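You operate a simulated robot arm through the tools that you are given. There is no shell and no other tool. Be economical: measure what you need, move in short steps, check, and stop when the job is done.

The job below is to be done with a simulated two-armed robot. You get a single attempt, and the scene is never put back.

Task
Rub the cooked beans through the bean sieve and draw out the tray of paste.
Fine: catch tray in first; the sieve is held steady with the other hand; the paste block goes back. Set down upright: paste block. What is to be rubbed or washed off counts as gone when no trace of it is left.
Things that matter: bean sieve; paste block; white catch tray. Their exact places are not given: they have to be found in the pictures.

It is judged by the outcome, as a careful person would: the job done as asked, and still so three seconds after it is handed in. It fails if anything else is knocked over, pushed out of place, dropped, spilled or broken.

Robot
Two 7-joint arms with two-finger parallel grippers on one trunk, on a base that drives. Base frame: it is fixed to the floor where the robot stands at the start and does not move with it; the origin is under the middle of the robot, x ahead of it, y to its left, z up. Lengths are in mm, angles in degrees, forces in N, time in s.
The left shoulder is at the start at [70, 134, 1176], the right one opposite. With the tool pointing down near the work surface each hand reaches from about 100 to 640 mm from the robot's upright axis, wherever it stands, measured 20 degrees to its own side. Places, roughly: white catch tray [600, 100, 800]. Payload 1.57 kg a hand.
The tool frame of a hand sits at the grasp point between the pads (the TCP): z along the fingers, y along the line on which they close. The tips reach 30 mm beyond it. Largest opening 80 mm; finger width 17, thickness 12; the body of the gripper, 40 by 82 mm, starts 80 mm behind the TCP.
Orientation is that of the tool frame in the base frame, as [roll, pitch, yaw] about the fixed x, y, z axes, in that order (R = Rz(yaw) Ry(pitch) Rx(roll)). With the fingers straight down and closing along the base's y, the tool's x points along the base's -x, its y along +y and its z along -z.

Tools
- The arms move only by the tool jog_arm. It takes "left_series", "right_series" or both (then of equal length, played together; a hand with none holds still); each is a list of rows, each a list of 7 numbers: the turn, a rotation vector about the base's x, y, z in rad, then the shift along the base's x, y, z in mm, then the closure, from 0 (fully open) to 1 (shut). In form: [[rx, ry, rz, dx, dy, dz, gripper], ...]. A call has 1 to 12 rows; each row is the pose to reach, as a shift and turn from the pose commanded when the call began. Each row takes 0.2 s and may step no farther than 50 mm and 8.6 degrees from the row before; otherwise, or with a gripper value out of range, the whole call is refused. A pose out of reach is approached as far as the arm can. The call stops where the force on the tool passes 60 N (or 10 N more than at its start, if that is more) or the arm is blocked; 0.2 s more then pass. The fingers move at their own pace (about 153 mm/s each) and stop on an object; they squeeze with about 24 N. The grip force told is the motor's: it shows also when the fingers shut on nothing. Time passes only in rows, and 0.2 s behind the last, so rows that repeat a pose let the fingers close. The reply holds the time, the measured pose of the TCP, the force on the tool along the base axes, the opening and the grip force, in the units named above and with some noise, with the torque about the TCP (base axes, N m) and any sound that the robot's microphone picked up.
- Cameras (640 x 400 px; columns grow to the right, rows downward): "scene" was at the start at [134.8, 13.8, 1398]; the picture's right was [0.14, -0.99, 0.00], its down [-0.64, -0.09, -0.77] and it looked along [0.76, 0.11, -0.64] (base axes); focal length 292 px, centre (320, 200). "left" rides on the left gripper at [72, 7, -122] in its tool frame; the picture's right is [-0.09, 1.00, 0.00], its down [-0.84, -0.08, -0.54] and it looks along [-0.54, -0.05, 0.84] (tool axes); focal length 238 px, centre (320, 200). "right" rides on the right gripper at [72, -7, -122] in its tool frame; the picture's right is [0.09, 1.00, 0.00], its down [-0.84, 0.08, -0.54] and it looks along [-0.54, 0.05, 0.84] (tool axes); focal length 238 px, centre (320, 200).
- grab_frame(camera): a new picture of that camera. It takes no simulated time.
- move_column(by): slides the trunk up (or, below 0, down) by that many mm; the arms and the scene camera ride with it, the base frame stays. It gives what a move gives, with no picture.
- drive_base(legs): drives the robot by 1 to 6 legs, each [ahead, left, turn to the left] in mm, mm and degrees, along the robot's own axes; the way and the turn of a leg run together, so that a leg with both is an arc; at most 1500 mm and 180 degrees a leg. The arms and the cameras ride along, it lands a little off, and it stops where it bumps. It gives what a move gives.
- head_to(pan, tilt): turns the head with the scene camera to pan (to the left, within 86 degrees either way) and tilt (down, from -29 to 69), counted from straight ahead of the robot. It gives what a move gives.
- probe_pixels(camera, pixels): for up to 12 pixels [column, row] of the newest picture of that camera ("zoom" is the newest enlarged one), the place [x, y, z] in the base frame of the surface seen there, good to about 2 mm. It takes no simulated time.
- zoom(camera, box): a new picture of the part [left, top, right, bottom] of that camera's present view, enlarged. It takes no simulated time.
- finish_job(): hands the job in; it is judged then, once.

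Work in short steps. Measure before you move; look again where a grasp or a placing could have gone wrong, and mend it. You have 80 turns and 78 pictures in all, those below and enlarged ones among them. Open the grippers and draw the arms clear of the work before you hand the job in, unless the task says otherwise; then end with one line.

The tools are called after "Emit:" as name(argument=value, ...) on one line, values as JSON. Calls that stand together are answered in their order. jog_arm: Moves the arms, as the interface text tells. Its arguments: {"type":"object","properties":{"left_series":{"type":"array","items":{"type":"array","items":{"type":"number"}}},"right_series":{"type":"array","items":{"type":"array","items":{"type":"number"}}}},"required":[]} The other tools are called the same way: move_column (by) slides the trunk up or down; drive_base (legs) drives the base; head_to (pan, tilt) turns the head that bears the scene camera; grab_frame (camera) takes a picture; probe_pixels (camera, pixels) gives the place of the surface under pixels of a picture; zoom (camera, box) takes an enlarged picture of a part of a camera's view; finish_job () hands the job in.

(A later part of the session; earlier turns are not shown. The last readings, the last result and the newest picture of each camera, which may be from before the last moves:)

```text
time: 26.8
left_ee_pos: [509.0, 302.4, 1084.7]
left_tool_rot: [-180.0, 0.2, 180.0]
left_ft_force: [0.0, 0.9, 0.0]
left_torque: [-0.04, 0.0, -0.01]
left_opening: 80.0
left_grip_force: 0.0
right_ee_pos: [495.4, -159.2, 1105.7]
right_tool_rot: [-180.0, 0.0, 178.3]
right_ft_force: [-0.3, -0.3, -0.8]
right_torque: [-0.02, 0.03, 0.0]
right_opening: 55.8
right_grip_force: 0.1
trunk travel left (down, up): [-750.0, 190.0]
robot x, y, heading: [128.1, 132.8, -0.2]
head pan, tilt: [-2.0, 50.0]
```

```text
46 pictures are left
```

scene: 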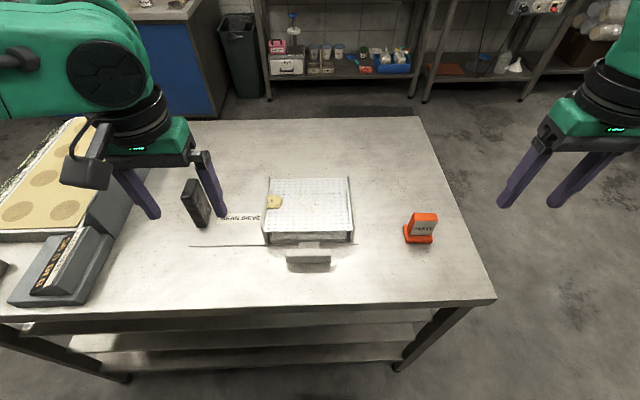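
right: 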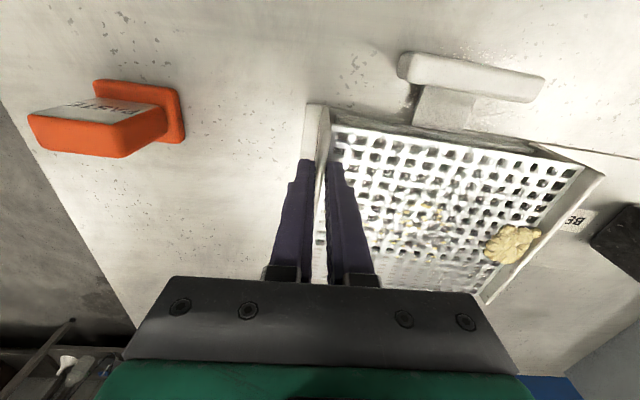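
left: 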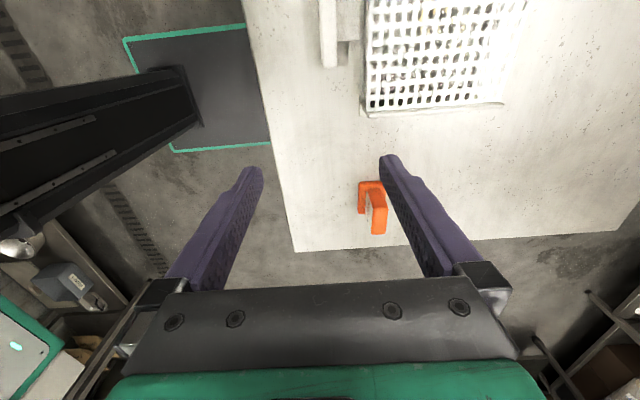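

I bring the right hand above the block at (614,-102), fully open.

Emit:
jog_arm(right_series=[[0, 0, 0, 30, 14, -30, 0], [0, 0, 0, 60, 28, -60, 0], [0, 0, 0, 90, 43, -90, 0], [0, 0, 0, 119, 57, -120, 0]])

Emit:
zoom(camera="scene", box=[380, 200, 460, 250])

Emit:
grab_frame(camera="right")

```text
time: 27.8
left_ee_pos: [512.0, 302.0, 1082.9]
left_tool_rot: [180.0, 0.0, -179.9]
left_ft_force: [-0.3, 0.0, -0.6]
left_torque: [0.02, 0.04, -0.01]
left_opening: 79.7
left_grip_force: 0.1
right_ee_pos: [615.1, -102.4, 984.7]
right_tool_rot: [179.9, -0.1, 178.3]
right_ft_force: [0.3, -0.1, 0.5]
right_torque: [-0.04, 0.01, 0.04]
right_opening: 80.0
right_grip_force: 0.1
trunk travel left (down, up): [-750.0, 190.0]
robot x, y, heading: [129.6, 132.2, -0.0]
head pan, tilt: [-2.0, 50.0]
```

```text
8.00 times, centred on (420, 225) of scene
```

zoom: 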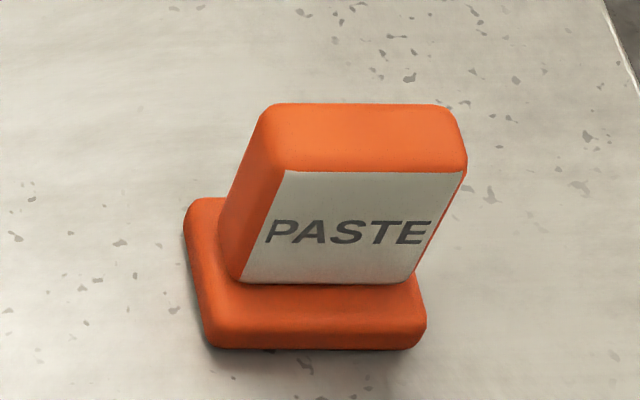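

```text
44 pictures are left
```

right: 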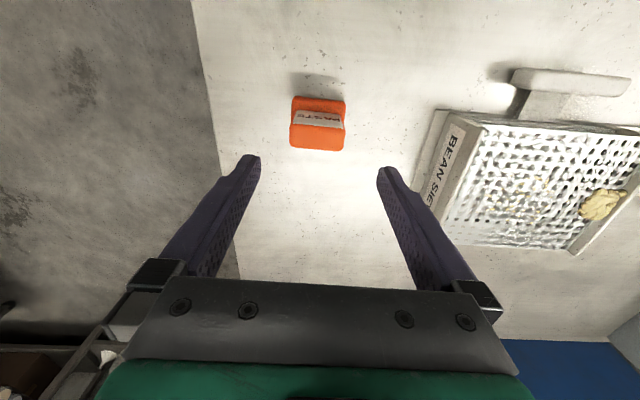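

Emit:
probe_pixels(camera="right", pixels=[[292, 135], [342, 138], [317, 145], [317, 128], [297, 102], [342, 104], [318, 120], [293, 145], [340, 147], [300, 128], [337, 131], [318, 136]])

Emit:
probe_pixels(camera="zoom", pixels=[[280, 115], [440, 118], [360, 112], [360, 165], [240, 240], [215, 330], [418, 335], [192, 215], [205, 215], [420, 300], [400, 270], [255, 270]])

```text
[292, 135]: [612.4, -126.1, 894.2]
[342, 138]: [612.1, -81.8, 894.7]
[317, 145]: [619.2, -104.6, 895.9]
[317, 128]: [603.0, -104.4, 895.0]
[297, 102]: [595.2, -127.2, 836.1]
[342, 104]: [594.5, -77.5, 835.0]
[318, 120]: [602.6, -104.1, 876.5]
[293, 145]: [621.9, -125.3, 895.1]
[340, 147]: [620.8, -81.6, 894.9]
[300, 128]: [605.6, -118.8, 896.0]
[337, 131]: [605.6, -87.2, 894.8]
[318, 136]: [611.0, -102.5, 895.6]
```

```text
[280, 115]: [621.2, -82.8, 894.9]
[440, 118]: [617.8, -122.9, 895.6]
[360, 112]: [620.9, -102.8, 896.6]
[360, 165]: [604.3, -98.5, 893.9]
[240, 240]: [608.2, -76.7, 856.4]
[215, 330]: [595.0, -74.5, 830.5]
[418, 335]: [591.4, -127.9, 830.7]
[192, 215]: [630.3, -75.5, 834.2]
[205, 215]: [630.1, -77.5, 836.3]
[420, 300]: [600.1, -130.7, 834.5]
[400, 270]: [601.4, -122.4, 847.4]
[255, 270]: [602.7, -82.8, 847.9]
```

Stem: x 602–624, y −126…−81, top 895; base x 592–633. I descend to TCP z≈877 and grip it along y.

Emit:
jog_arm(right_series=[[0, 0, 0.03, -2, -1, -40, 0], [0, 0, 0.03, -2, -1, -80, 0], [0, 0, 0.03, -2, -1, -107, 0], [0, 0, 0.03, -2, -1, -107, 0.5], [0, 0, 0.03, -2, -1, -107, 1], [0, 0, 0.03, -2, -1, -107, 1]])

Emit:
grab_frame(camera="right")

```text
time: 29.2
left_ee_pos: [510.2, 302.7, 1083.6]
left_tool_rot: [179.9, 0.2, -179.9]
left_ft_force: [0.2, 1.1, 0.5]
left_torque: [0.04, 0.01, 0.01]
left_opening: 79.9
left_grip_force: 0.1
right_ee_pos: [611.2, -105.2, 878.3]
right_tool_rot: [179.9, 0.0, -180.0]
right_ft_force: [0.3, 0.1, 0.3]
right_torque: [0.02, -0.01, -0.04]
right_opening: 52.1
right_grip_force: 24.1
trunk travel left (down, up): [-750.0, 190.0]
robot x, y, heading: [127.8, 129.0, 0.1]
head pan, tilt: [-2.0, 50.0]
```

```text
43 pictures are left
```

right: 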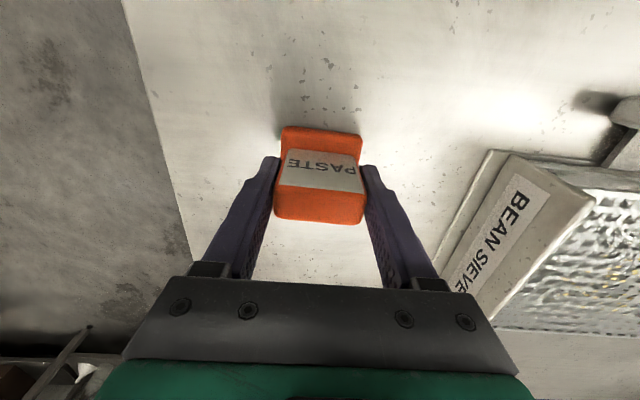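

Block is gripped. I lift it, and bring the left hand tilted 20° outward above the front of the left rim at (613, 235).

Emit:
jog_arm(left_series=[[-0.07, 0, 0, 21, -12, -25, 0.4], [-0.14, 0, 0, 42, -24, -50, 0.4], [-0.21, 0, 0, 63, -35, -75, 0.4], [-0.28, 0, 0, 84, -46, -100, 0.4], [-0.35, 0, 0, 103, -58, -124, 0.4], [-0.35, 0, 0, 103, -58, -140, 0.4]], right_series=[[0, 0, 0, 0, 0, 25, 1], [0, 0, 0, 0, 0, 50, 1], [0, 0, 0, 0, 0, 80, 1], [0, 0, 0, 0, 0, 110, 1], [0, 0, 0, 0, 0, 110, 1], [0, 0, 0, 0, 0, 110, 1]])

Emit:
grab_frame(camera="left")

Emit:
grab_frame(camera="scene")

```text
time: 30.6
left_ee_pos: [613.3, 243.9, 943.5]
left_tool_rot: [-159.9, 0.3, -179.9]
left_ft_force: [-0.5, -0.1, 0.0]
left_torque: [0.0, 0.01, 0.01]
left_opening: 48.1
left_grip_force: 0.1
right_ee_pos: [610.6, -104.7, 988.5]
right_tool_rot: [179.9, 0.1, 180.0]
right_ft_force: [1.0, -0.2, -0.4]
right_torque: [0.02, 0.01, 0.03]
right_opening: 0.0
right_grip_force: 21.5
trunk travel left (down, up): [-750.0, 190.0]
robot x, y, heading: [128.3, 131.0, -0.1]
head pan, tilt: [-2.0, 50.0]
```

```text
42 pictures are left
```

left: 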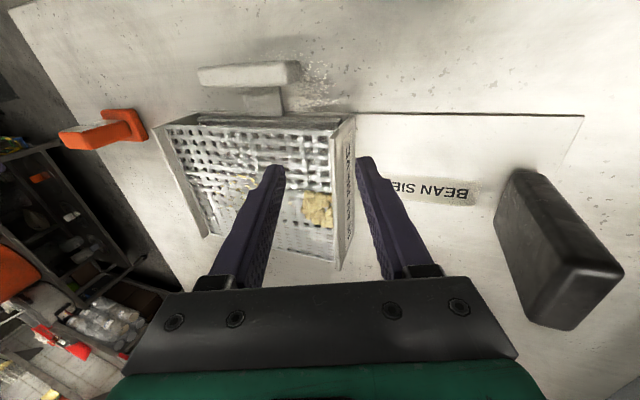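

```text
41 pictures are left
```

scene: 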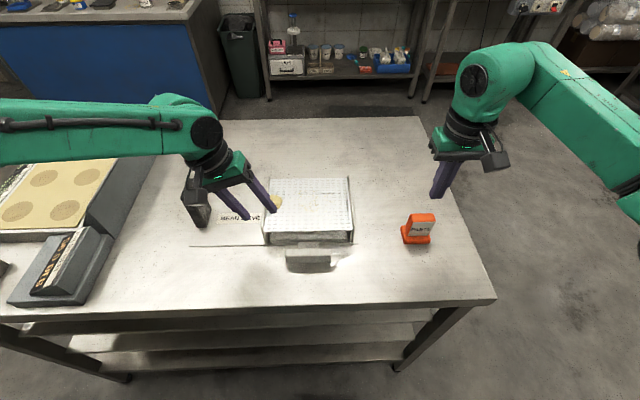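

The right hand came up empty (opening 0): the block slipped and still stands. I look closely at the block and its shape.

Emit:
zoom(camera="scene", box=[388, 203, 444, 250])

Emit:
grab_frame(camera="right")

Emit:
zoom(camera="left", box=[40, 90, 168, 170])

```text
8.51 times, centred on (416, 226) of scene
```

zoom: 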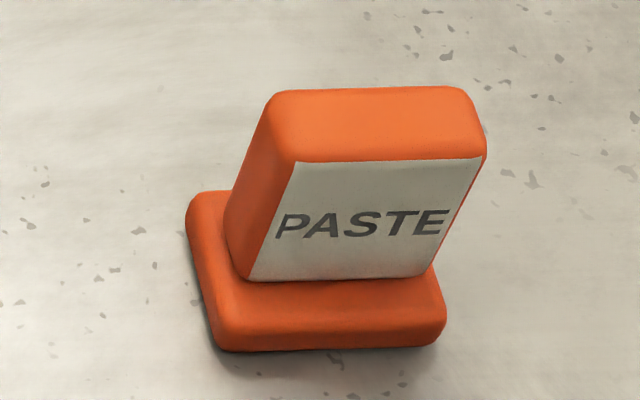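

```text
39 pictures are left
```

right: 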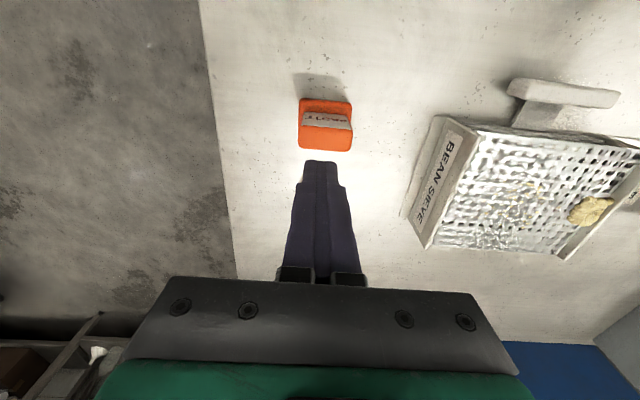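

```text
5.00 times, centred on (104, 130) of left
```

zoom: 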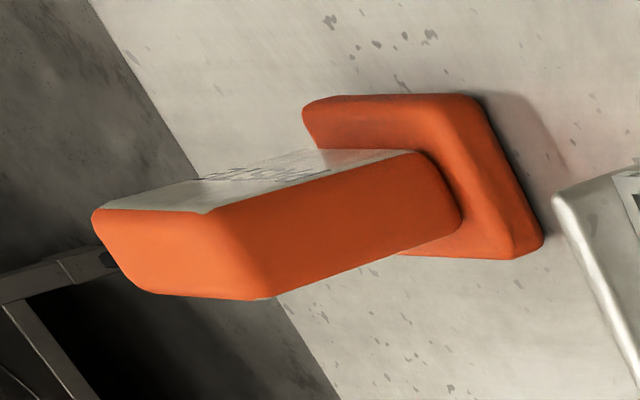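

The stem is a straight-sided box, so it probably slipped from a shallow/fast lift. I remeasure the block before regripping deeper.

Emit:
probe_pixels(camera="right", pixels=[[300, 135], [350, 140], [325, 146], [325, 129], [302, 104], [349, 105], [302, 146], [348, 149], [305, 128], [348, 132]])

Emit:
jog_arm(right_series=[[0, 0, 0, 0, 0, 0, 0.5], [0, 0, 0, 0, 0, 0, 0], [0, 0, 0, 0, 0, 0, 0]])

Emit:
zoom(camera="right", box=[270, 80, 380, 170])

```text
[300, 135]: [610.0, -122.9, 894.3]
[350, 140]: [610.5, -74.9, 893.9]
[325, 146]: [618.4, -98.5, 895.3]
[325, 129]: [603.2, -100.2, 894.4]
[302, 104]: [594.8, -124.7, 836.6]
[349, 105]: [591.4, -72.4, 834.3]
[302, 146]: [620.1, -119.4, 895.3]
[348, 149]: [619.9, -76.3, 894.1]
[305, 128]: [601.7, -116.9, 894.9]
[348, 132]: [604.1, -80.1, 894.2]
```

```text
time: 31.4
left_ee_pos: [614.3, 245.1, 943.4]
left_tool_rot: [-159.9, 0.1, -179.9]
left_ft_force: [-0.9, 0.1, 0.2]
left_torque: [0.0, 0.01, 0.04]
left_opening: 47.9
left_grip_force: 0.0
right_ee_pos: [611.9, -103.6, 988.9]
right_tool_rot: [180.0, 0.1, 180.0]
right_ft_force: [-0.2, -0.6, -0.1]
right_torque: [-0.01, 0.0, -0.01]
right_opening: 80.1
right_grip_force: 0.1
trunk travel left (down, up): [-750.0, 190.0]
robot x, y, heading: [130.9, 130.1, -0.4]
head pan, tilt: [-2.0, 50.0]
```

```text
4.44 times, centred on (325, 125) of right
```

zoom: 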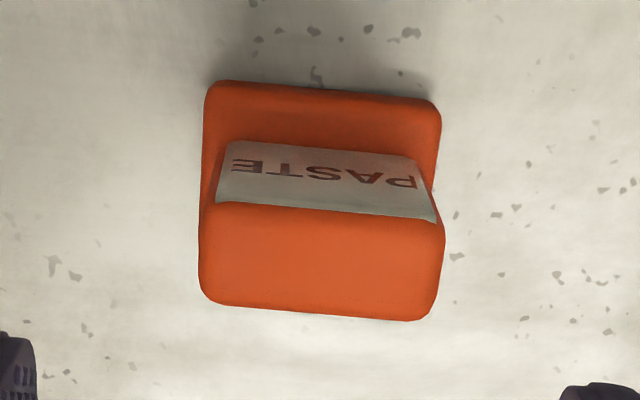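

The block now centres at about (612,-99). I regrip lower (tips at z≈841), let it settle, and lift slowly a few mm.

Emit:
jog_arm(right_series=[[0, 0, 0, 0, 4.5, -40, 0], [0, 0, 0, 0, 4.5, -80, 0], [0, 0, 0, 0, 4.5, -110, 0], [0, 0, 0, 0, 4.5, -117, 0], [0, 0, 0, 0, 4.5, -117, 0.4], [0, 0, 0, 0, 4.5, -117, 1], [0, 0, 0, 0, 4.5, -117, 1], [0, 0, 0, 0, 4.5, -117, 1], [0, 0, 0, 0, 4.5, -116, 1], [0, 0, 0, 0, 4.5, -114, 1], [0, 0, 0, 0, 4.5, -112, 1], [0, 0, 0, 0, 4.5, -110, 1]])

Emit:
zoom(camera="scene", box=[388, 190, 460, 250])

Emit:
grab_frame(camera="right")

```text
time: 34.0
left_ee_pos: [613.1, 244.3, 943.9]
left_tool_rot: [-160.0, 0.1, -179.9]
left_ft_force: [0.1, -0.7, 0.9]
left_torque: [-0.02, 0.0, 0.0]
left_opening: 47.8
left_grip_force: 0.1
right_ee_pos: [612.4, -99.6, 878.7]
right_tool_rot: [179.9, 0.1, 179.9]
right_ft_force: [0.3, -0.2, -0.9]
right_torque: [0.02, 0.02, 0.01]
right_opening: 51.7
right_grip_force: 23.9
trunk travel left (down, up): [-750.0, 190.0]
robot x, y, heading: [126.6, 130.5, -0.1]
head pan, tilt: [-2.0, 50.0]
```

```text
6.67 times, centred on (424, 220) of scene
```

zoom: 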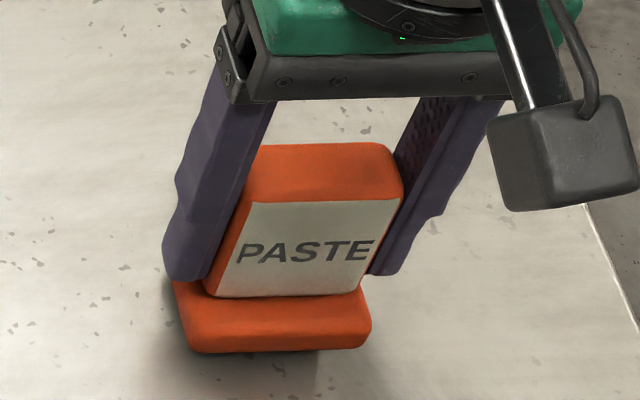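

```text
35 pictures are left
```

right: 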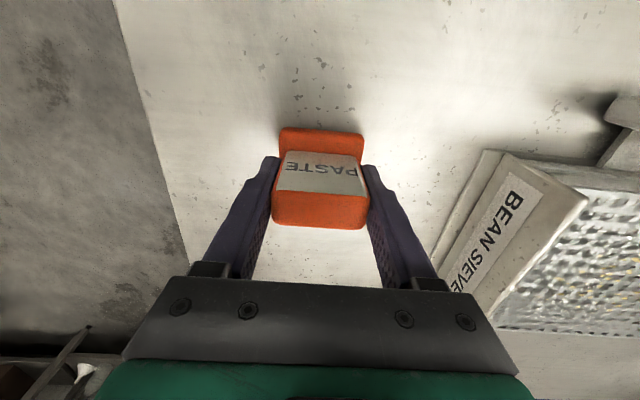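

It is held and slightly off the table. I lift further at a gentle pace and check.

Emit:
jog_arm(right_series=[[0, 0, 0, 0, 0, 4, 1], [0, 0, 0, 0, 0, 10, 1], [0, 0, 0, 0, 0, 18, 1], [0, 0, 0, 0, 0, 27, 1], [0, 0, 0, 0, 0, 36, 1], [0, 0, 0, 0, 0, 45, 1], [0, 0, 0, 0, 0, 54, 1], [0, 0, 0, 0, 0, 63, 1], [0, 0, 0, 0, 0, 72, 1], [0, 0, 0, 0, 0, 80, 1], [0, 0, 0, 0, 0, 86, 1], [0, 0, 0, 0, 0, 90, 1]])

Emit:
grab_frame(camera="scene")

```text
time: 36.6
left_ee_pos: [613.7, 243.5, 943.0]
left_tool_rot: [-159.9, 0.1, -179.8]
left_ft_force: [-0.1, -0.2, -0.3]
left_torque: [0.0, -0.01, -0.01]
left_opening: 48.1
left_grip_force: 0.0
right_ee_pos: [611.7, -99.0, 968.3]
right_tool_rot: [179.8, 0.0, 180.0]
right_ft_force: [-0.5, 0.2, -1.7]
right_torque: [0.0, -0.01, -0.04]
right_opening: 51.6
right_grip_force: 23.4
trunk travel left (down, up): [-750.0, 190.0]
robot x, y, heading: [129.8, 129.7, -0.1]
head pan, tilt: [-2.0, 50.0]
```

```text
34 pictures are left
```

scene: 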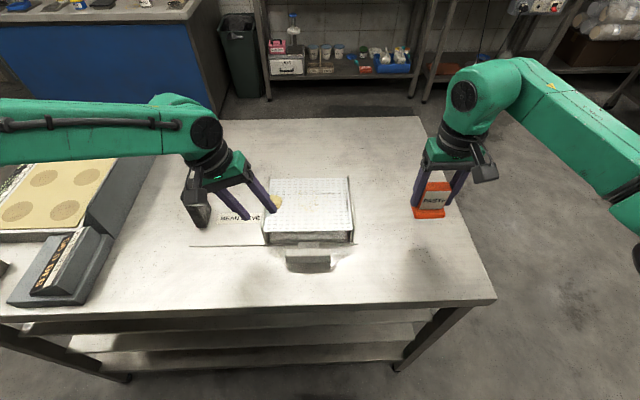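

The block is held. Now the left hand goes down 31 mm onto the left rim and closes.

Emit:
jog_arm(left_series=[[0, 0, 0, 0, 0, -12, 0.4], [0, 0, 0, 0, 0, -24, 0.4], [0, 0, 0, 0, 0, -31, 0.4], [0, 0, 0, 0, 0, -31, 0.6], [0, 0, 0, 0, 0, -31, 0.85], [0, 0, 0, 0, 0, -31, 1], [0, 0, 0, 0, 0, -31, 1]])

Emit:
zoom(camera="scene", box=[180, 140, 380, 280])

Emit:
probe_pixels(camera="zoom", pixels=[[300, 200], [315, 220], [300, 230], [390, 190], [440, 195], [410, 235], [290, 140], [545, 140], [555, 290], [280, 320], [370, 175], [420, 210]])

```text
time: 38.2
left_ee_pos: [613.0, 244.1, 912.7]
left_tool_rot: [-160.1, 0.2, -180.0]
left_ft_force: [1.1, -0.6, -0.5]
left_torque: [0.13, -0.28, -0.39]
left_opening: 8.3
left_grip_force: 23.8
right_ee_pos: [611.0, -99.9, 968.2]
right_tool_rot: [179.9, 0.0, -179.9]
right_ft_force: [-0.6, -0.1, -0.5]
right_torque: [-0.02, 0.0, -0.01]
right_opening: 51.5
right_grip_force: 24.4
trunk travel left (down, up): [-750.0, 190.0]
robot x, y, heading: [130.8, 132.8, -0.2]
head pan, tilt: [-2.0, 50.0]
```

```text
2.86 times, centred on (280, 210) of scene
```

zoom: 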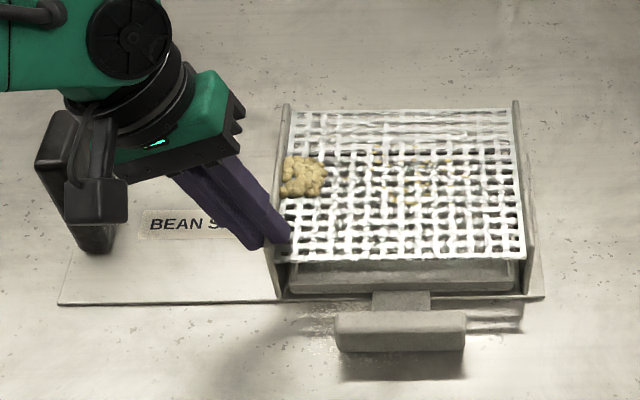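

```text
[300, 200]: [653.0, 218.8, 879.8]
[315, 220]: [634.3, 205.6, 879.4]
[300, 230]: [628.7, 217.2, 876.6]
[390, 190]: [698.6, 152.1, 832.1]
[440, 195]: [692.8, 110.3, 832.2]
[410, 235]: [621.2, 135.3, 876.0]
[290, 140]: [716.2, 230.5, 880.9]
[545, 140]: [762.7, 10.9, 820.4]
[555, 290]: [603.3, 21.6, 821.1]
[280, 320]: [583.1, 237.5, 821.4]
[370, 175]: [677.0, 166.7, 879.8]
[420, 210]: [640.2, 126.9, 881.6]
```

The left grips the rim (8 mm, 24 N). I carry the block over to above the lump at about (678,198), gently.

Emit:
jog_arm(right_series=[[0, 0, 0, 3, 15, 0, 1], [0, 0, 0, 10, 42, 0, 1], [0, 0, 0, 17, 72, 0, 1], [0, 0, 0, 24, 102, 0, 1], [0, 0, 0, 31, 132, 0, 1], [0, 0, 0, 38, 162, 0, 1], [0, 0, 0, 45, 192, 0, 1], [0, 0, 0, 52, 222, 0, 1], [0, 0, 0, 58, 252, 0, 1], [0, 0, 0, 64, 278, 0, 1], [0, 0, 0, 67, 292, -3, 1], [0, 0, 0, 67, 298, -8, 1]])

Emit:
grab_frame(camera="scene")

Emit:
grab_frame(camera="right")

```text
time: 40.8
left_ee_pos: [612.8, 245.9, 912.9]
left_tool_rot: [-159.9, 0.2, -179.9]
left_ft_force: [-0.7, -0.2, 1.8]
left_torque: [0.18, -0.24, -0.23]
left_opening: 8.4
left_grip_force: 24.0
right_ee_pos: [666.4, 189.3, 963.3]
right_tool_rot: [-180.0, 0.1, -180.0]
right_ft_force: [0.2, -0.2, -0.3]
right_torque: [-0.03, 0.0, -0.02]
right_opening: 51.7
right_grip_force: 24.0
right hand out of reach, approached as far as the arm can: row 11, 12
trunk travel left (down, up): [-750.0, 190.0]
robot x, y, heading: [129.1, 131.7, -0.0]
head pan, tilt: [-2.0, 50.0]
```

```text
32 pictures are left
```

scene: 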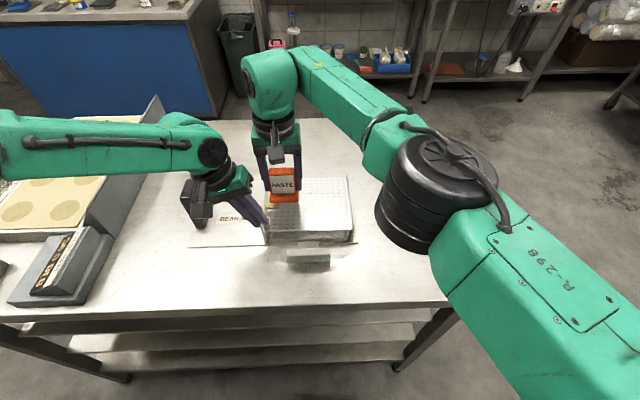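

```text
31 pictures are left
```

right: 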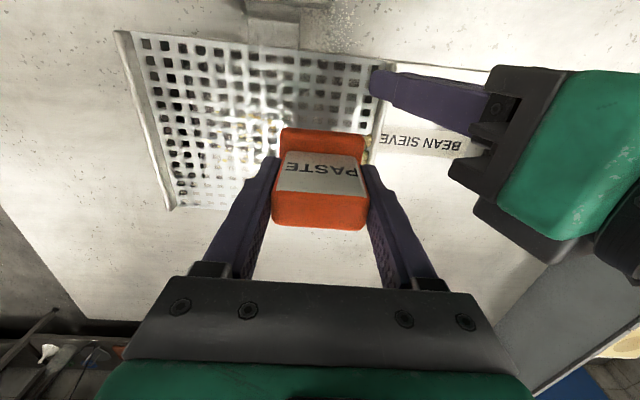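

The right hand's reach ends at (666,189); I need ~30 mm more. I release the rim with the left and lift it clear, then shift the base 20 ahead and 70 left.

Emit:
jog_arm(left_series=[[0, 0, 0, 0, 0, 0, 0.7], [0, 0, 0, 0, 0, 0, 0.4], [0, 0, 0, 0, 12, 30, 0.4], [0, 0, 0, 0, 24, 65, 0.4], [0, 0, 0, -5, 40, 100, 0.4], [0, 0, 0, -10, 40, 120, 0.4]], right_series=[[0, 0, 0, 0, 0, 5, 1], [0, 0, 0, 0, 0, 10, 1], [0, 0, 0, 0, -10, 20, 1], [0, 0, 0, 0, -25, 25, 1], [0, 0, 0, 0, -45, 25, 1], [0, 0, 0, 0, -65, 25, 1]])

Emit:
drive_base(legs=[[20, 70, 0]])

Emit:
head_to(pan=-8, tilt=52)

Emit:
grab_frame(camera="scene")

```text
time: 42.2
left_ee_pos: [602.6, 284.3, 1034.1]
left_tool_rot: [-160.0, 0.0, -180.0]
left_ft_force: [0.4, -0.3, -0.4]
left_torque: [-0.02, -0.02, -0.03]
left_opening: 48.1
left_grip_force: 0.1
right_ee_pos: [666.0, 122.8, 987.8]
right_tool_rot: [179.9, -0.1, -179.9]
right_ft_force: [0.0, -0.4, -1.2]
right_torque: [-0.01, 0.01, 0.01]
right_opening: 51.5
right_grip_force: 24.1
trunk travel left (down, up): [-750.0, 190.0]
robot x, y, heading: [131.5, 129.5, -0.1]
head pan, tilt: [-2.0, 50.0]
```

```text
time: 43.2
left_ee_pos: [623.9, 351.1, 1033.8]
left_tool_rot: [-160.1, 0.2, 180.0]
left_ft_force: [-0.1, -0.4, -0.1]
left_torque: [0.01, 0.0, 0.02]
left_opening: 48.0
left_grip_force: 0.1
right_ee_pos: [684.5, 189.9, 989.3]
right_tool_rot: [179.8, 0.1, 179.8]
right_ft_force: [-0.1, -0.6, -1.0]
right_torque: [0.01, 0.0, -0.01]
right_opening: 51.8
right_grip_force: 24.5
trunk travel left (down, up): [-750.0, 190.0]
robot x, y, heading: [146.3, 200.8, -0.1]
head pan, tilt: [-2.0, 50.0]
```

```text
time: 43.9
left_ee_pos: [623.2, 354.4, 1032.5]
left_tool_rot: [-159.9, 0.1, 180.0]
left_ft_force: [0.4, 0.3, -1.3]
left_torque: [0.0, -0.02, 0.0]
left_opening: 47.9
left_grip_force: 0.1
right_ee_pos: [686.7, 192.7, 988.7]
right_tool_rot: [-180.0, 0.0, 179.9]
right_ft_force: [-0.5, 0.1, -0.1]
right_torque: [0.02, 0.04, -0.02]
right_opening: 51.7
right_grip_force: 24.2
trunk travel left (down, up): [-750.0, 190.0]
robot x, y, heading: [147.7, 199.9, -0.1]
head pan, tilt: [-8.0, 52.0]
```

```text
30 pictures are left
```

scene: 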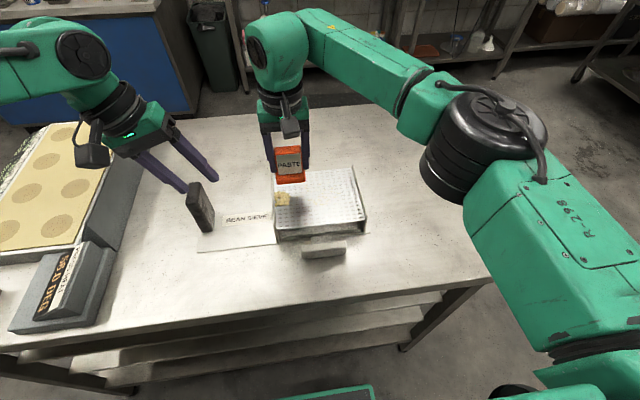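

Left goes back to the rim (613,244,912) along the same tilted approach and grips again.

Emit:
jog_arm(left_series=[[0, 0, 0, -3, -36, -10, 0.4], [0, 0, 0, -7, -75, -25, 0.4], [0, 0, 0, -10.5, -109, -50, 0.4], [0, 0, 0, -10.5, -109, -90, 0.4], [0, 0, 0, -10.5, -109, -110, 0.4], [0, 0, 0, -10.5, -109, -120.5, 0.4], [0, 0, 0, -10.5, -109, -120.5, 0.6], [0, 0, 0, -10.5, -109, -120.5, 0.85], [0, 0, 0, -10.5, -109, -120.5, 1], [0, 0, 0, -10.5, -109, -120.5, 1]])

Emit:
zoom(camera="scene", box=[180, 130, 400, 270])

Emit:
probe_pixels(camera="zoom", pixels=[[370, 290], [500, 120], [535, 230], [300, 215], [420, 200], [290, 300], [340, 150], [300, 150], [320, 155], [280, 250], [480, 200], [400, 160]])

```text
time: 46.1
left_ee_pos: [607.9, 249.6, 916.5]
left_tool_rot: [-160.0, 0.4, -180.0]
left_ft_force: [2.0, -3.3, 5.4]
left_torque: [-0.09, -0.29, -0.27]
left_opening: 7.0
left_grip_force: 24.2
left hand out of reach, approached as far as the arm can: row 5, 6, 7, 8, 9, 10
right_ee_pos: [686.3, 192.2, 988.1]
right_tool_rot: [179.8, 0.1, 179.9]
right_ft_force: [0.2, 0.0, -0.9]
right_torque: [0.0, 0.04, 0.03]
right_opening: 51.5
right_grip_force: 24.1
trunk travel left (down, up): [-750.0, 190.0]
robot x, y, heading: [149.0, 201.2, -0.3]
head pan, tilt: [-8.0, 52.0]
```

```text
2.86 times, centred on (290, 200) of scene
```

zoom: 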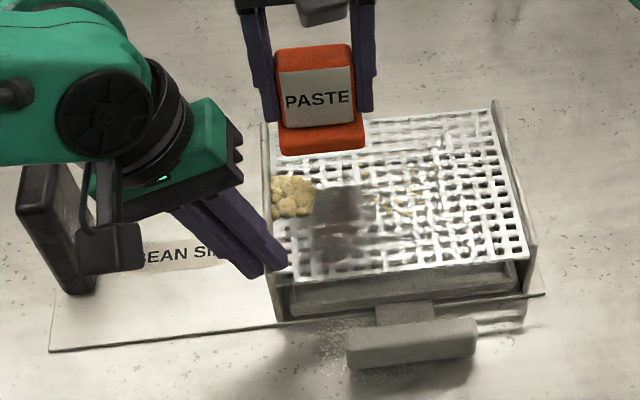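

```text
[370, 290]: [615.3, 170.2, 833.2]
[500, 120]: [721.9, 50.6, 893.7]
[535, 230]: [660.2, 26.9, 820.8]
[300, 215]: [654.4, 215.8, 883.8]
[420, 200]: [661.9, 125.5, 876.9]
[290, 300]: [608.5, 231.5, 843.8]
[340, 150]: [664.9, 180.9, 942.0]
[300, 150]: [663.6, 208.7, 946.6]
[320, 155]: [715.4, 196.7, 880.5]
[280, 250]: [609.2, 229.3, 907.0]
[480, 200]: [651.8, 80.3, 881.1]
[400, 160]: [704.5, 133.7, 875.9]
```

Left grips the rim firmly. I lower the block onto the lump, in small steps, watching the force.

Emit:
jog_arm(right_series=[[0, 0, 0, -4, 3, -15, 1], [0, 0, 0, -8, 6, -30, 1], [0, 0, 0, -8, 6, -42, 1], [0, 0, 0, -8, 6, -48, 1], [0, 0, 0, -8, 6, -51, 1], [0, 0, 0, -8, 6, -54, 1]])

Emit:
zoom(camera="scene", box=[220, 130, 400, 250])

```text
time: 47.5
left_ee_pos: [608.4, 249.2, 916.6]
left_tool_rot: [-159.9, 0.4, 180.0]
left_ft_force: [3.7, -4.4, 12.6]
left_torque: [-0.1, -0.23, -0.25]
left_opening: 6.7
left_grip_force: 24.2
right_ee_pos: [678.3, 197.1, 933.7]
right_tool_rot: [180.0, 0.2, 179.9]
right_ft_force: [0.2, 0.1, -1.3]
right_torque: [0.04, 0.03, -0.01]
right_opening: 51.6
right_grip_force: 24.1
trunk travel left (down, up): [-750.0, 190.0]
robot x, y, heading: [147.1, 202.6, -0.4]
head pan, tilt: [-8.0, 52.0]
```

```text
3.33 times, centred on (310, 190) of scene
```

zoom: 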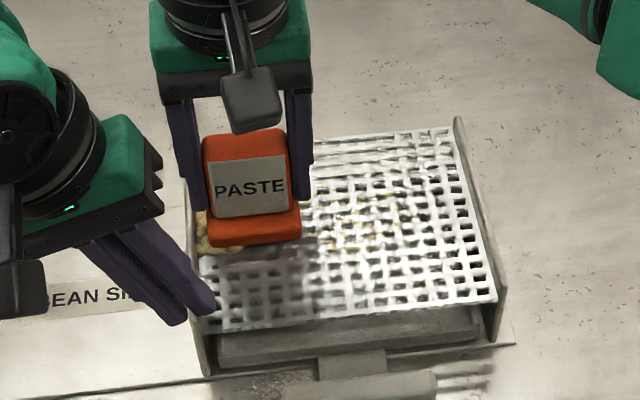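

No contact force yet; I lower another few mm to touch the mesh.

Emit:
jog_arm(right_series=[[0, 0, 0, 0, 0, -1.5, 1], [0, 0, 0, 0, 0, -3, 1], [0, 0, 0, 0, 0, -4.5, 1]])

```text
time: 48.3
left_ee_pos: [607.8, 249.4, 915.4]
left_tool_rot: [-159.9, 0.4, -179.9]
left_ft_force: [10.2, -4.0, 8.6]
left_torque: [-0.08, -0.42, -0.13]
left_opening: 6.7
left_grip_force: 23.7
right_ee_pos: [677.0, 197.1, 930.7]
right_tool_rot: [179.8, 0.2, 179.9]
right_ft_force: [-2.8, -0.7, 10.9]
right_torque: [-0.38, 0.07, -0.04]
right_opening: 51.6
right_grip_force: 23.9
trunk travel left (down, up): [-750.0, 190.0]
robot x, y, heading: [149.1, 196.7, -0.3]
head pan, tilt: [-8.0, 52.0]
```

Contact at ~11 N on the mesh. I rub back and forth along x over the lump.

Emit:
jog_arm(right_series=[[0, 0, 0, -8, 0, 0, 1], [0, 0, 0, -16, 0, 0, 1], [0, 0, 0, -8, 0, 0, 1], [0, 0, 0, 0, 0, 0, 1], [0, 0, 0, 8, 0, 0, 1], [0, 0, 0, 14, 0, 0, 1], [0, 0, 0, 6, 0, 0, 1], [0, 0, 0, -2, 0, 0, 1], [0, 0, 0, -10, 0, 0, 1], [0, 0, 0, -18, 0, 0, 1], [0, 0, 0, -9, 0, 0, 1], [0, 0, 0, 0, 0, 0, 1]])

Emit:
zoom(camera="scene", box=[220, 130, 400, 250])

```text
time: 50.9
left_ee_pos: [606.5, 247.2, 916.8]
left_tool_rot: [-159.8, 0.4, -179.9]
left_ft_force: [11.5, -2.0, -0.2]
left_torque: [0.05, -0.68, 0.33]
left_opening: 6.5
left_grip_force: 24.4
right_ee_pos: [673.7, 198.6, 929.9]
right_tool_rot: [-180.0, 0.0, 180.0]
right_ft_force: [-11.0, 1.2, 16.3]
right_torque: [-0.09, 0.28, -0.09]
right_opening: 51.7
right_grip_force: 23.8
trunk travel left (down, up): [-750.0, 190.0]
robot x, y, heading: [147.5, 200.2, -0.4]
head pan, tilt: [-8.0, 52.0]
```

```text
3.33 times, centred on (310, 190) of scene
```

zoom: 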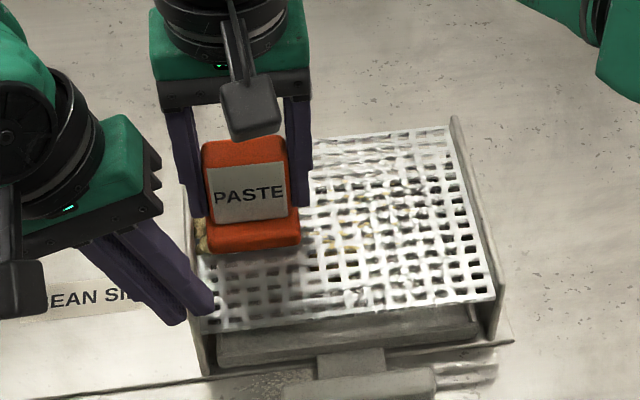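

Some lump shows left of the block at (200,240). I rub nearer the wall (+5 y), then sweep across toward the stains.

Emit:
jog_arm(right_series=[[0, 0, 0, 0, 5, 0, 1], [0, 0, 0, -10, 5, 0, 1], [0, 0, 0, -18, 5, 0, 1], [0, 0, 0, -8, 5, 0, 1], [0, 0, 0, 2, 5, 0, 1], [0, 0, 0, 12, 4, 0, 1], [0, 0, 0, 12, -8, 0, 1], [0, 0, 0, 10, -20, 0, 1], [0, 0, 0, 8, -32, 0, 1], [0, 0, 0, 6, -44, 0, 1], [0, 0, 0, 4, -56, 0, 1], [0, 0, 0, 2, -68, 0, 1]])

Emit:
zoom(camera="scene", box=[220, 130, 400, 250])

```text
time: 53.5
left_ee_pos: [606.1, 250.2, 916.7]
left_tool_rot: [-159.8, 0.4, -180.0]
left_ft_force: [1.2, -5.9, 10.9]
left_torque: [-0.2, 0.3, 0.23]
left_opening: 6.4
left_grip_force: 23.8
right_ee_pos: [677.1, 130.6, 930.7]
right_tool_rot: [179.9, 0.1, 179.9]
right_ft_force: [2.2, 7.5, 11.1]
right_torque: [0.13, -0.13, 0.08]
right_opening: 51.5
right_grip_force: 24.4
trunk travel left (down, up): [-750.0, 190.0]
robot x, y, heading: [148.8, 200.8, -0.2]
head pan, tilt: [-8.0, 52.0]
```

```text
3.33 times, centred on (310, 190) of scene
```

zoom: 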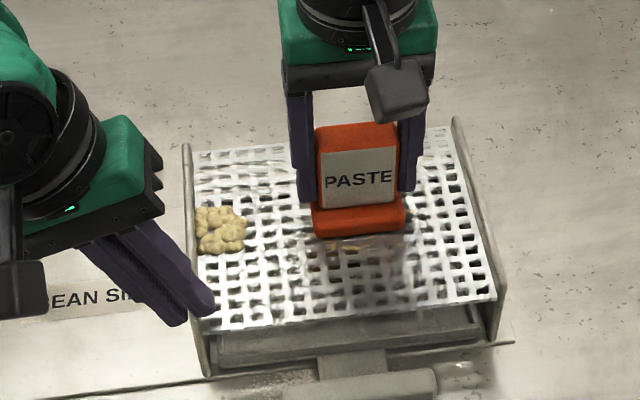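

The lump is unchanged while the centre stains partly went. I now rub over the central stained area: passes across y at x≈660 and x≈690.

Emit:
jog_arm(right_series=[[0, 0, 0, -8, 0, 0, 1], [0, 0, 0, -18, 0, 0, 1], [0, 0, 0, -18, 12, 0, 1], [0, 0, 0, -18, 24, 0, 1], [0, 0, 0, -18, 12, 0, 1], [0, 0, 0, -18, 0, 0, 1], [0, 0, 0, -18, -12, 0, 1], [0, 0, 0, -18, -24, 0, 1], [0, 0, 0, -6, -24, 0, 1], [0, 0, 0, 6, -24, 0, 1], [0, 0, 0, 6, -12, 0, 1], [0, 0, 0, 6, 0, 0, 1]])

Emit:
jog_arm(right_series=[[0, 0, 0, 0, 12, 0, 1], [0, 0, 0, 0, 24, 0, 1], [0, 0, 0, 10, 24, 0, 1], [0, 0, 0, 18, 24, 0, 1], [0, 0, 0, 18, 12, 0, 1], [0, 0, 0, 18, 0, 0, 1], [0, 0, 0, 18, -12, 0, 1], [0, 0, 0, 18, -24, 0, 1], [0, 0, 0, 6, -24, 0, 1], [0, 0, 0, -6, -24, 0, 1], [0, 0, 0, -6, -12, 0, 1], [0, 0, 0, -6, 0, 0, 1]])

Emit:
zoom(camera="scene", box=[220, 130, 400, 250])

```text
time: 56.1
left_ee_pos: [605.6, 249.3, 916.8]
left_tool_rot: [-160.0, 0.4, 180.0]
left_ft_force: [2.8, 6.6, 12.9]
left_torque: [0.12, -0.2, 0.12]
left_opening: 6.6
left_grip_force: 24.0
right_ee_pos: [685.7, 129.8, 931.0]
right_tool_rot: [-180.0, 0.4, 179.8]
right_ft_force: [1.3, -7.5, 9.9]
right_torque: [-0.34, 0.05, 0.03]
right_opening: 51.9
right_grip_force: 23.9
trunk travel left (down, up): [-750.0, 190.0]
robot x, y, heading: [146.8, 198.1, -0.2]
head pan, tilt: [-8.0, 52.0]
```

```text
time: 58.7
left_ee_pos: [606.3, 249.4, 917.1]
left_tool_rot: [-159.8, 0.3, -179.9]
left_ft_force: [-1.7, 2.2, 17.5]
left_torque: [-0.04, 0.26, 0.15]
left_opening: 6.6
left_grip_force: 23.7
right_ee_pos: [676.9, 131.2, 931.6]
right_tool_rot: [-179.9, 0.1, 179.8]
right_ft_force: [0.8, 0.1, -0.5]
right_torque: [-0.02, -0.01, 0.01]
right_opening: 51.6
right_grip_force: 23.8
trunk travel left (down, up): [-750.0, 190.0]
robot x, y, heading: [148.2, 197.1, 0.0]
head pan, tilt: [-8.0, 52.0]
```

```text
3.33 times, centred on (310, 190) of scene
```

zoom: 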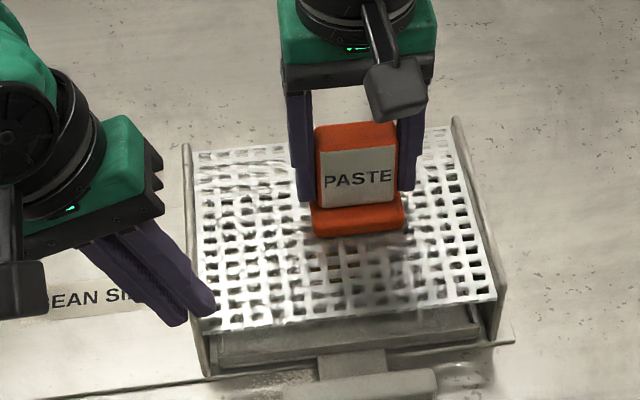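

The lump vanished and no stains show. I lift the block 45 mm and shift it aside to inspect the mesh beneath.

Emit:
jog_arm(right_series=[[0, 0, 0, 0, 0, 8, 1], [0, 0, 0, 0, 0, 20, 1], [0, 0, 0, 0, 0, 35, 1], [0, 0, 0, 0, -15, 45, 1], [0, 0, 0, 0, -38, 45, 1], [0, 0, 0, 0, -63, 45, 1], [0, 0, 0, -5, -90, 45, 1]])

Emit:
zoom(camera="scene", box=[250, 150, 390, 240])

```text
time: 60.3
left_ee_pos: [607.3, 249.7, 917.0]
left_tool_rot: [-159.9, 0.4, -179.9]
left_ft_force: [-2.0, 1.1, 15.8]
left_torque: [0.01, 0.11, 0.18]
left_opening: 6.7
left_grip_force: 24.6
right_ee_pos: [674.1, 40.0, 975.2]
right_tool_rot: [179.8, 0.2, 179.9]
right_ft_force: [0.3, -0.3, -2.2]
right_torque: [0.02, 0.03, 0.0]
right_opening: 51.6
right_grip_force: 23.6
trunk travel left (down, up): [-750.0, 190.0]
robot x, y, heading: [148.1, 198.6, -0.1]
head pan, tilt: [-8.0, 52.0]
```

```text
4.44 times, centred on (320, 195) of scene
```

zoom: 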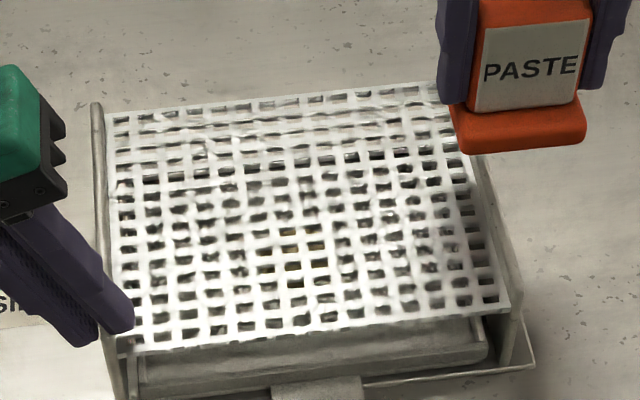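

The mesh is clean (only paste seen below through holes). I carry the block back to above its original spot (613,−103.5).

Emit:
jog_arm(right_series=[[0, 0, 0, -6, -14, 0, 1], [0, 0, 0, -18, -40, 0, 1], [0, 0, 0, -30, -68, 0, 1], [0, 0, 0, -42, -96, 0, 1], [0, 0, 0, -52, -122, 0, 1], [0, 0, 0, -59, -138, 0, 1], [0, 0, 0, -61, -143.5, -10, 1], [0, 0, 0, -61, -143.5, -30, 1], [0, 0, 0, -61, -143.5, -52, 1], [0, 0, 0, -61, -143.5, -74, 1], [0, 0, 0, -61, -143.5, -90, 1], [0, 0, 0, -61, -143.5, -97, 1]])

Emit:
zoom(camera="scene", box=[400, 150, 500, 220])

```text
time: 62.9
left_ee_pos: [605.6, 250.2, 916.1]
left_tool_rot: [-159.9, 0.5, 180.0]
left_ft_force: [-2.2, 1.4, 14.7]
left_torque: [-0.02, 0.12, 0.19]
left_opening: 6.8
left_grip_force: 24.2
right_ee_pos: [612.2, -104.3, 878.3]
right_tool_rot: [179.9, 0.2, 179.9]
right_ft_force: [-0.6, -0.4, -1.7]
right_torque: [0.01, 0.02, 0.01]
right_opening: 51.3
right_grip_force: 24.8
trunk travel left (down, up): [-750.0, 190.0]
robot x, y, heading: [147.6, 200.5, 0.1]
head pan, tilt: [-8.0, 52.0]
```

```text
5.71 times, centred on (450, 185) of scene
```

zoom: 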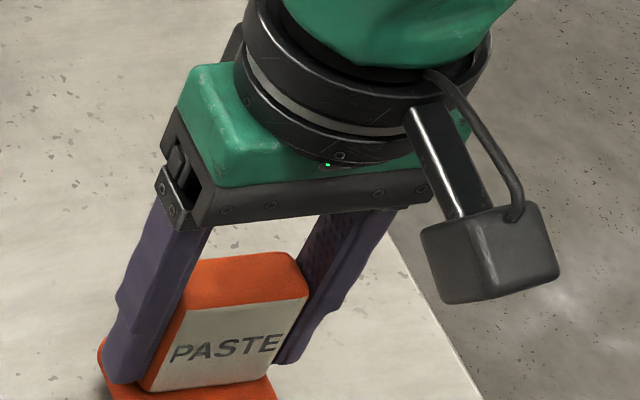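

I lower in 1.5 mm steps to contact.

Emit:
jog_arm(right_series=[[0, 0, 0, 0, 0, -2, 1], [0, 0, 0, 0, 0, -4, 1], [0, 0, 0, 0, 0, -5.5, 1], [0, 0, 0, 0, 0, -7, 1]])

```text
time: 63.9
left_ee_pos: [606.1, 249.7, 916.6]
left_tool_rot: [-159.9, 0.4, -180.0]
left_ft_force: [-2.4, 1.1, 13.9]
left_torque: [-0.03, 0.15, 0.16]
left_opening: 6.4
left_grip_force: 24.3
right_ee_pos: [611.9, -104.2, 871.4]
right_tool_rot: [180.0, 0.2, 180.0]
right_ft_force: [-0.2, -0.3, -0.2]
right_torque: [0.0, -0.02, 0.0]
right_opening: 51.6
right_grip_force: 23.3
trunk travel left (down, up): [-750.0, 190.0]
robot x, y, heading: [146.7, 198.2, -0.3]
head pan, tilt: [-8.0, 52.0]
```

The weight is off (−0.2 N): it touches. I open and rise slowly.

Emit:
jog_arm(right_series=[[0, 0, 0, 0, 0, -1, 1], [0, 0, 0, 0, 0, -1, 0.25], [0, 0, 0, 0, 0, -1, 0], [0, 0, 0, 0, 0, -1, 0], [0, 0, 0, 0, 0, 15, 0], [0, 0, 0, 0, 0, 45, 0], [0, 0, 0, 0, 0, 80, 0], [0, 0, 0, 0, 0, 110, 0]])

Emit:
grab_frame(camera="right")

Emit:
grab_frame(camera="scene")

```text
time: 65.7
left_ee_pos: [604.9, 249.8, 917.5]
left_tool_rot: [-159.9, 0.4, -180.0]
left_ft_force: [-2.4, 0.6, 13.2]
left_torque: [-0.04, 0.19, 0.14]
left_opening: 6.8
left_grip_force: 23.9
right_ee_pos: [610.5, -103.4, 981.8]
right_tool_rot: [-179.9, 0.1, 179.9]
right_ft_force: [0.9, 0.9, -0.3]
right_torque: [-0.02, 0.0, 0.02]
right_opening: 80.0
right_grip_force: 0.0
trunk travel left (down, up): [-750.0, 190.0]
robot x, y, heading: [152.9, 201.3, -0.3]
head pan, tilt: [-8.0, 52.0]
```

```text
22 pictures are left
```

right: 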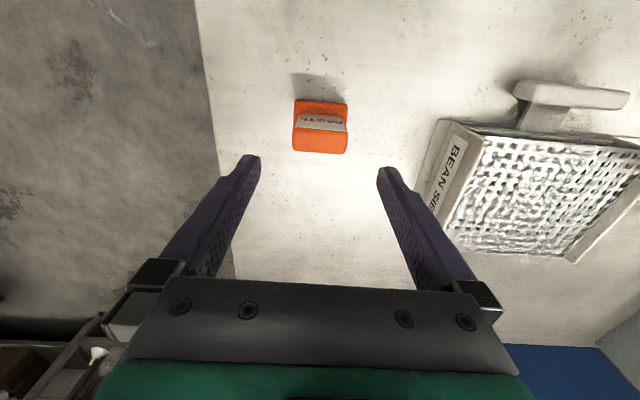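

```text
21 pictures are left
```

scene: 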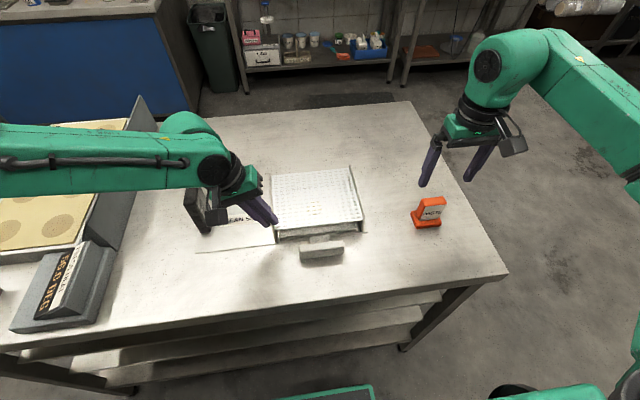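

The block stands upright at its original spot. Next: measure the tray handle from the scene view.

Emit:
zoom(camera="scene", box=[250, 190, 390, 277])

Emit:
probe_pixels(camera="zoom", pixels=[[230, 245], [400, 225], [420, 240], [240, 262], [330, 245], [330, 225], [330, 215], [285, 220], [362, 212], [330, 205], [150, 205], [500, 180]])

```text
4.57 times, centred on (320, 234) of scene
```

zoom: 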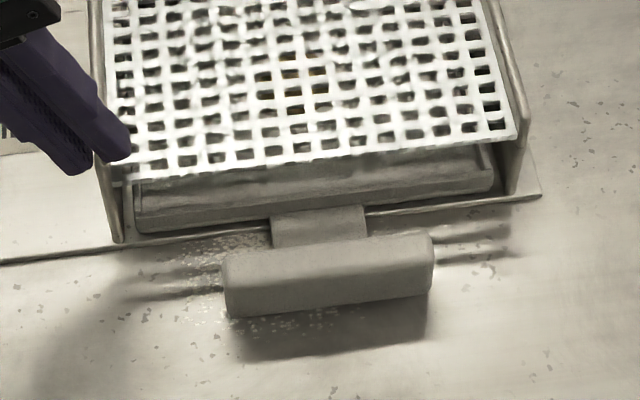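

```text
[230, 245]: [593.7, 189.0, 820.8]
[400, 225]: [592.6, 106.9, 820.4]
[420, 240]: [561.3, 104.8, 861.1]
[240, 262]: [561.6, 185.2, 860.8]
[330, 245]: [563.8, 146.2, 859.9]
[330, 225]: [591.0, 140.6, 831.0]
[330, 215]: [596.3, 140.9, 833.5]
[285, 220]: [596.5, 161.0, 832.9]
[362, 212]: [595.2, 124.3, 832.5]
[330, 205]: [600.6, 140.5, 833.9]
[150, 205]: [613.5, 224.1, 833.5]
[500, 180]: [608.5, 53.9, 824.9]
```

Neck: x 568–603, y 124–163, top 833. I move the right hand above (585,143) and part-way down.

Emit:
jog_arm(right_series=[[0, 0, 0, -4, 35, 0, 0], [0, 0, 0, -8, 76, 0, 0], [0, 0, 0, -12, 118, 0, 0], [0, 0, 0, -17, 160, 0, 0], [0, 0, 0, -22, 203, 0, 0], [0, 0, 0, -26, 246.5, -10, 0], [0, 0, 0, -26, 246.5, -45, 0], [0, 0, 0, -26, 246.5, -80, 0], [0, 0, 0, -26, 246.5, -95, 0]])

Emit:
grab_frame(camera="right")

```text
time: 67.7
left_ee_pos: [606.1, 250.1, 915.8]
left_tool_rot: [-159.9, 0.5, 179.9]
left_ft_force: [-3.0, -0.2, 12.8]
left_torque: [-0.03, 0.15, 0.13]
left_opening: 6.5
left_grip_force: 24.0
right_ee_pos: [585.6, 143.7, 886.0]
right_tool_rot: [179.9, 0.2, 179.9]
right_ft_force: [-0.2, 0.1, 0.5]
right_torque: [-0.01, -0.01, -0.02]
right_opening: 79.8
right_grip_force: 0.1
trunk travel left (down, up): [-750.0, 190.0]
robot x, y, heading: [148.0, 201.6, -0.0]
head pan, tilt: [-8.0, 52.0]
```

```text
19 pictures are left
```

right: 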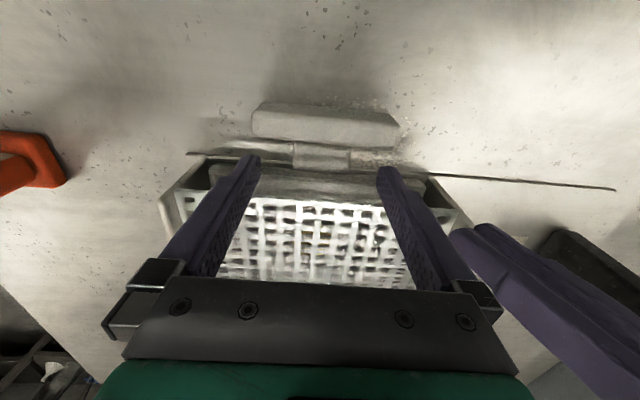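

Aligned. I lower 31 mm and close on the neck.

Emit:
jog_arm(right_series=[[0, 0, 0, 0, 0, -12, 0], [0, 0, 0, 0, 0, -24, 0], [0, 0, 0, 0, 0, -31, 0], [0, 0, 0, 0, 0, -31, 0.4], [0, 0, 0, 0, 0, -31, 1], [0, 0, 0, 0, 0, -31, 1]])

Emit:
grab_frame(camera="right")

```text
time: 69.1
left_ee_pos: [605.6, 248.6, 917.1]
left_tool_rot: [-159.8, 0.4, -179.9]
left_ft_force: [-3.8, -9.2, 11.1]
left_torque: [-0.28, 0.02, 0.24]
left_opening: 6.7
left_grip_force: 24.0
right_ee_pos: [586.7, 144.7, 854.9]
right_tool_rot: [179.8, 0.2, -179.9]
right_ft_force: [0.2, 11.5, 0.9]
right_torque: [0.37, -0.1, 0.12]
right_opening: 44.5
right_grip_force: 24.5
trunk travel left (down, up): [-750.0, 190.0]
robot x, y, heading: [148.8, 198.3, -0.1]
head pan, tilt: [-8.0, 52.0]
```

```text
18 pictures are left
```

right: 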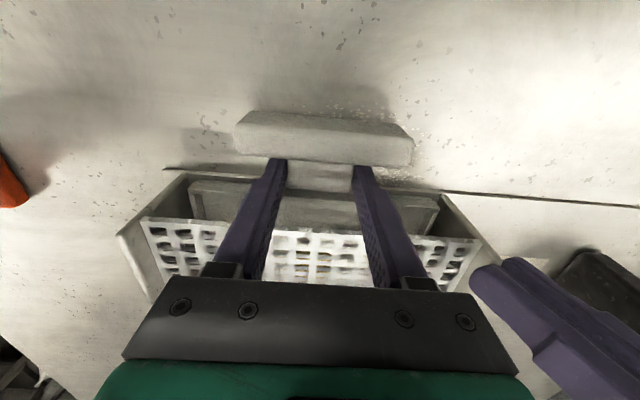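

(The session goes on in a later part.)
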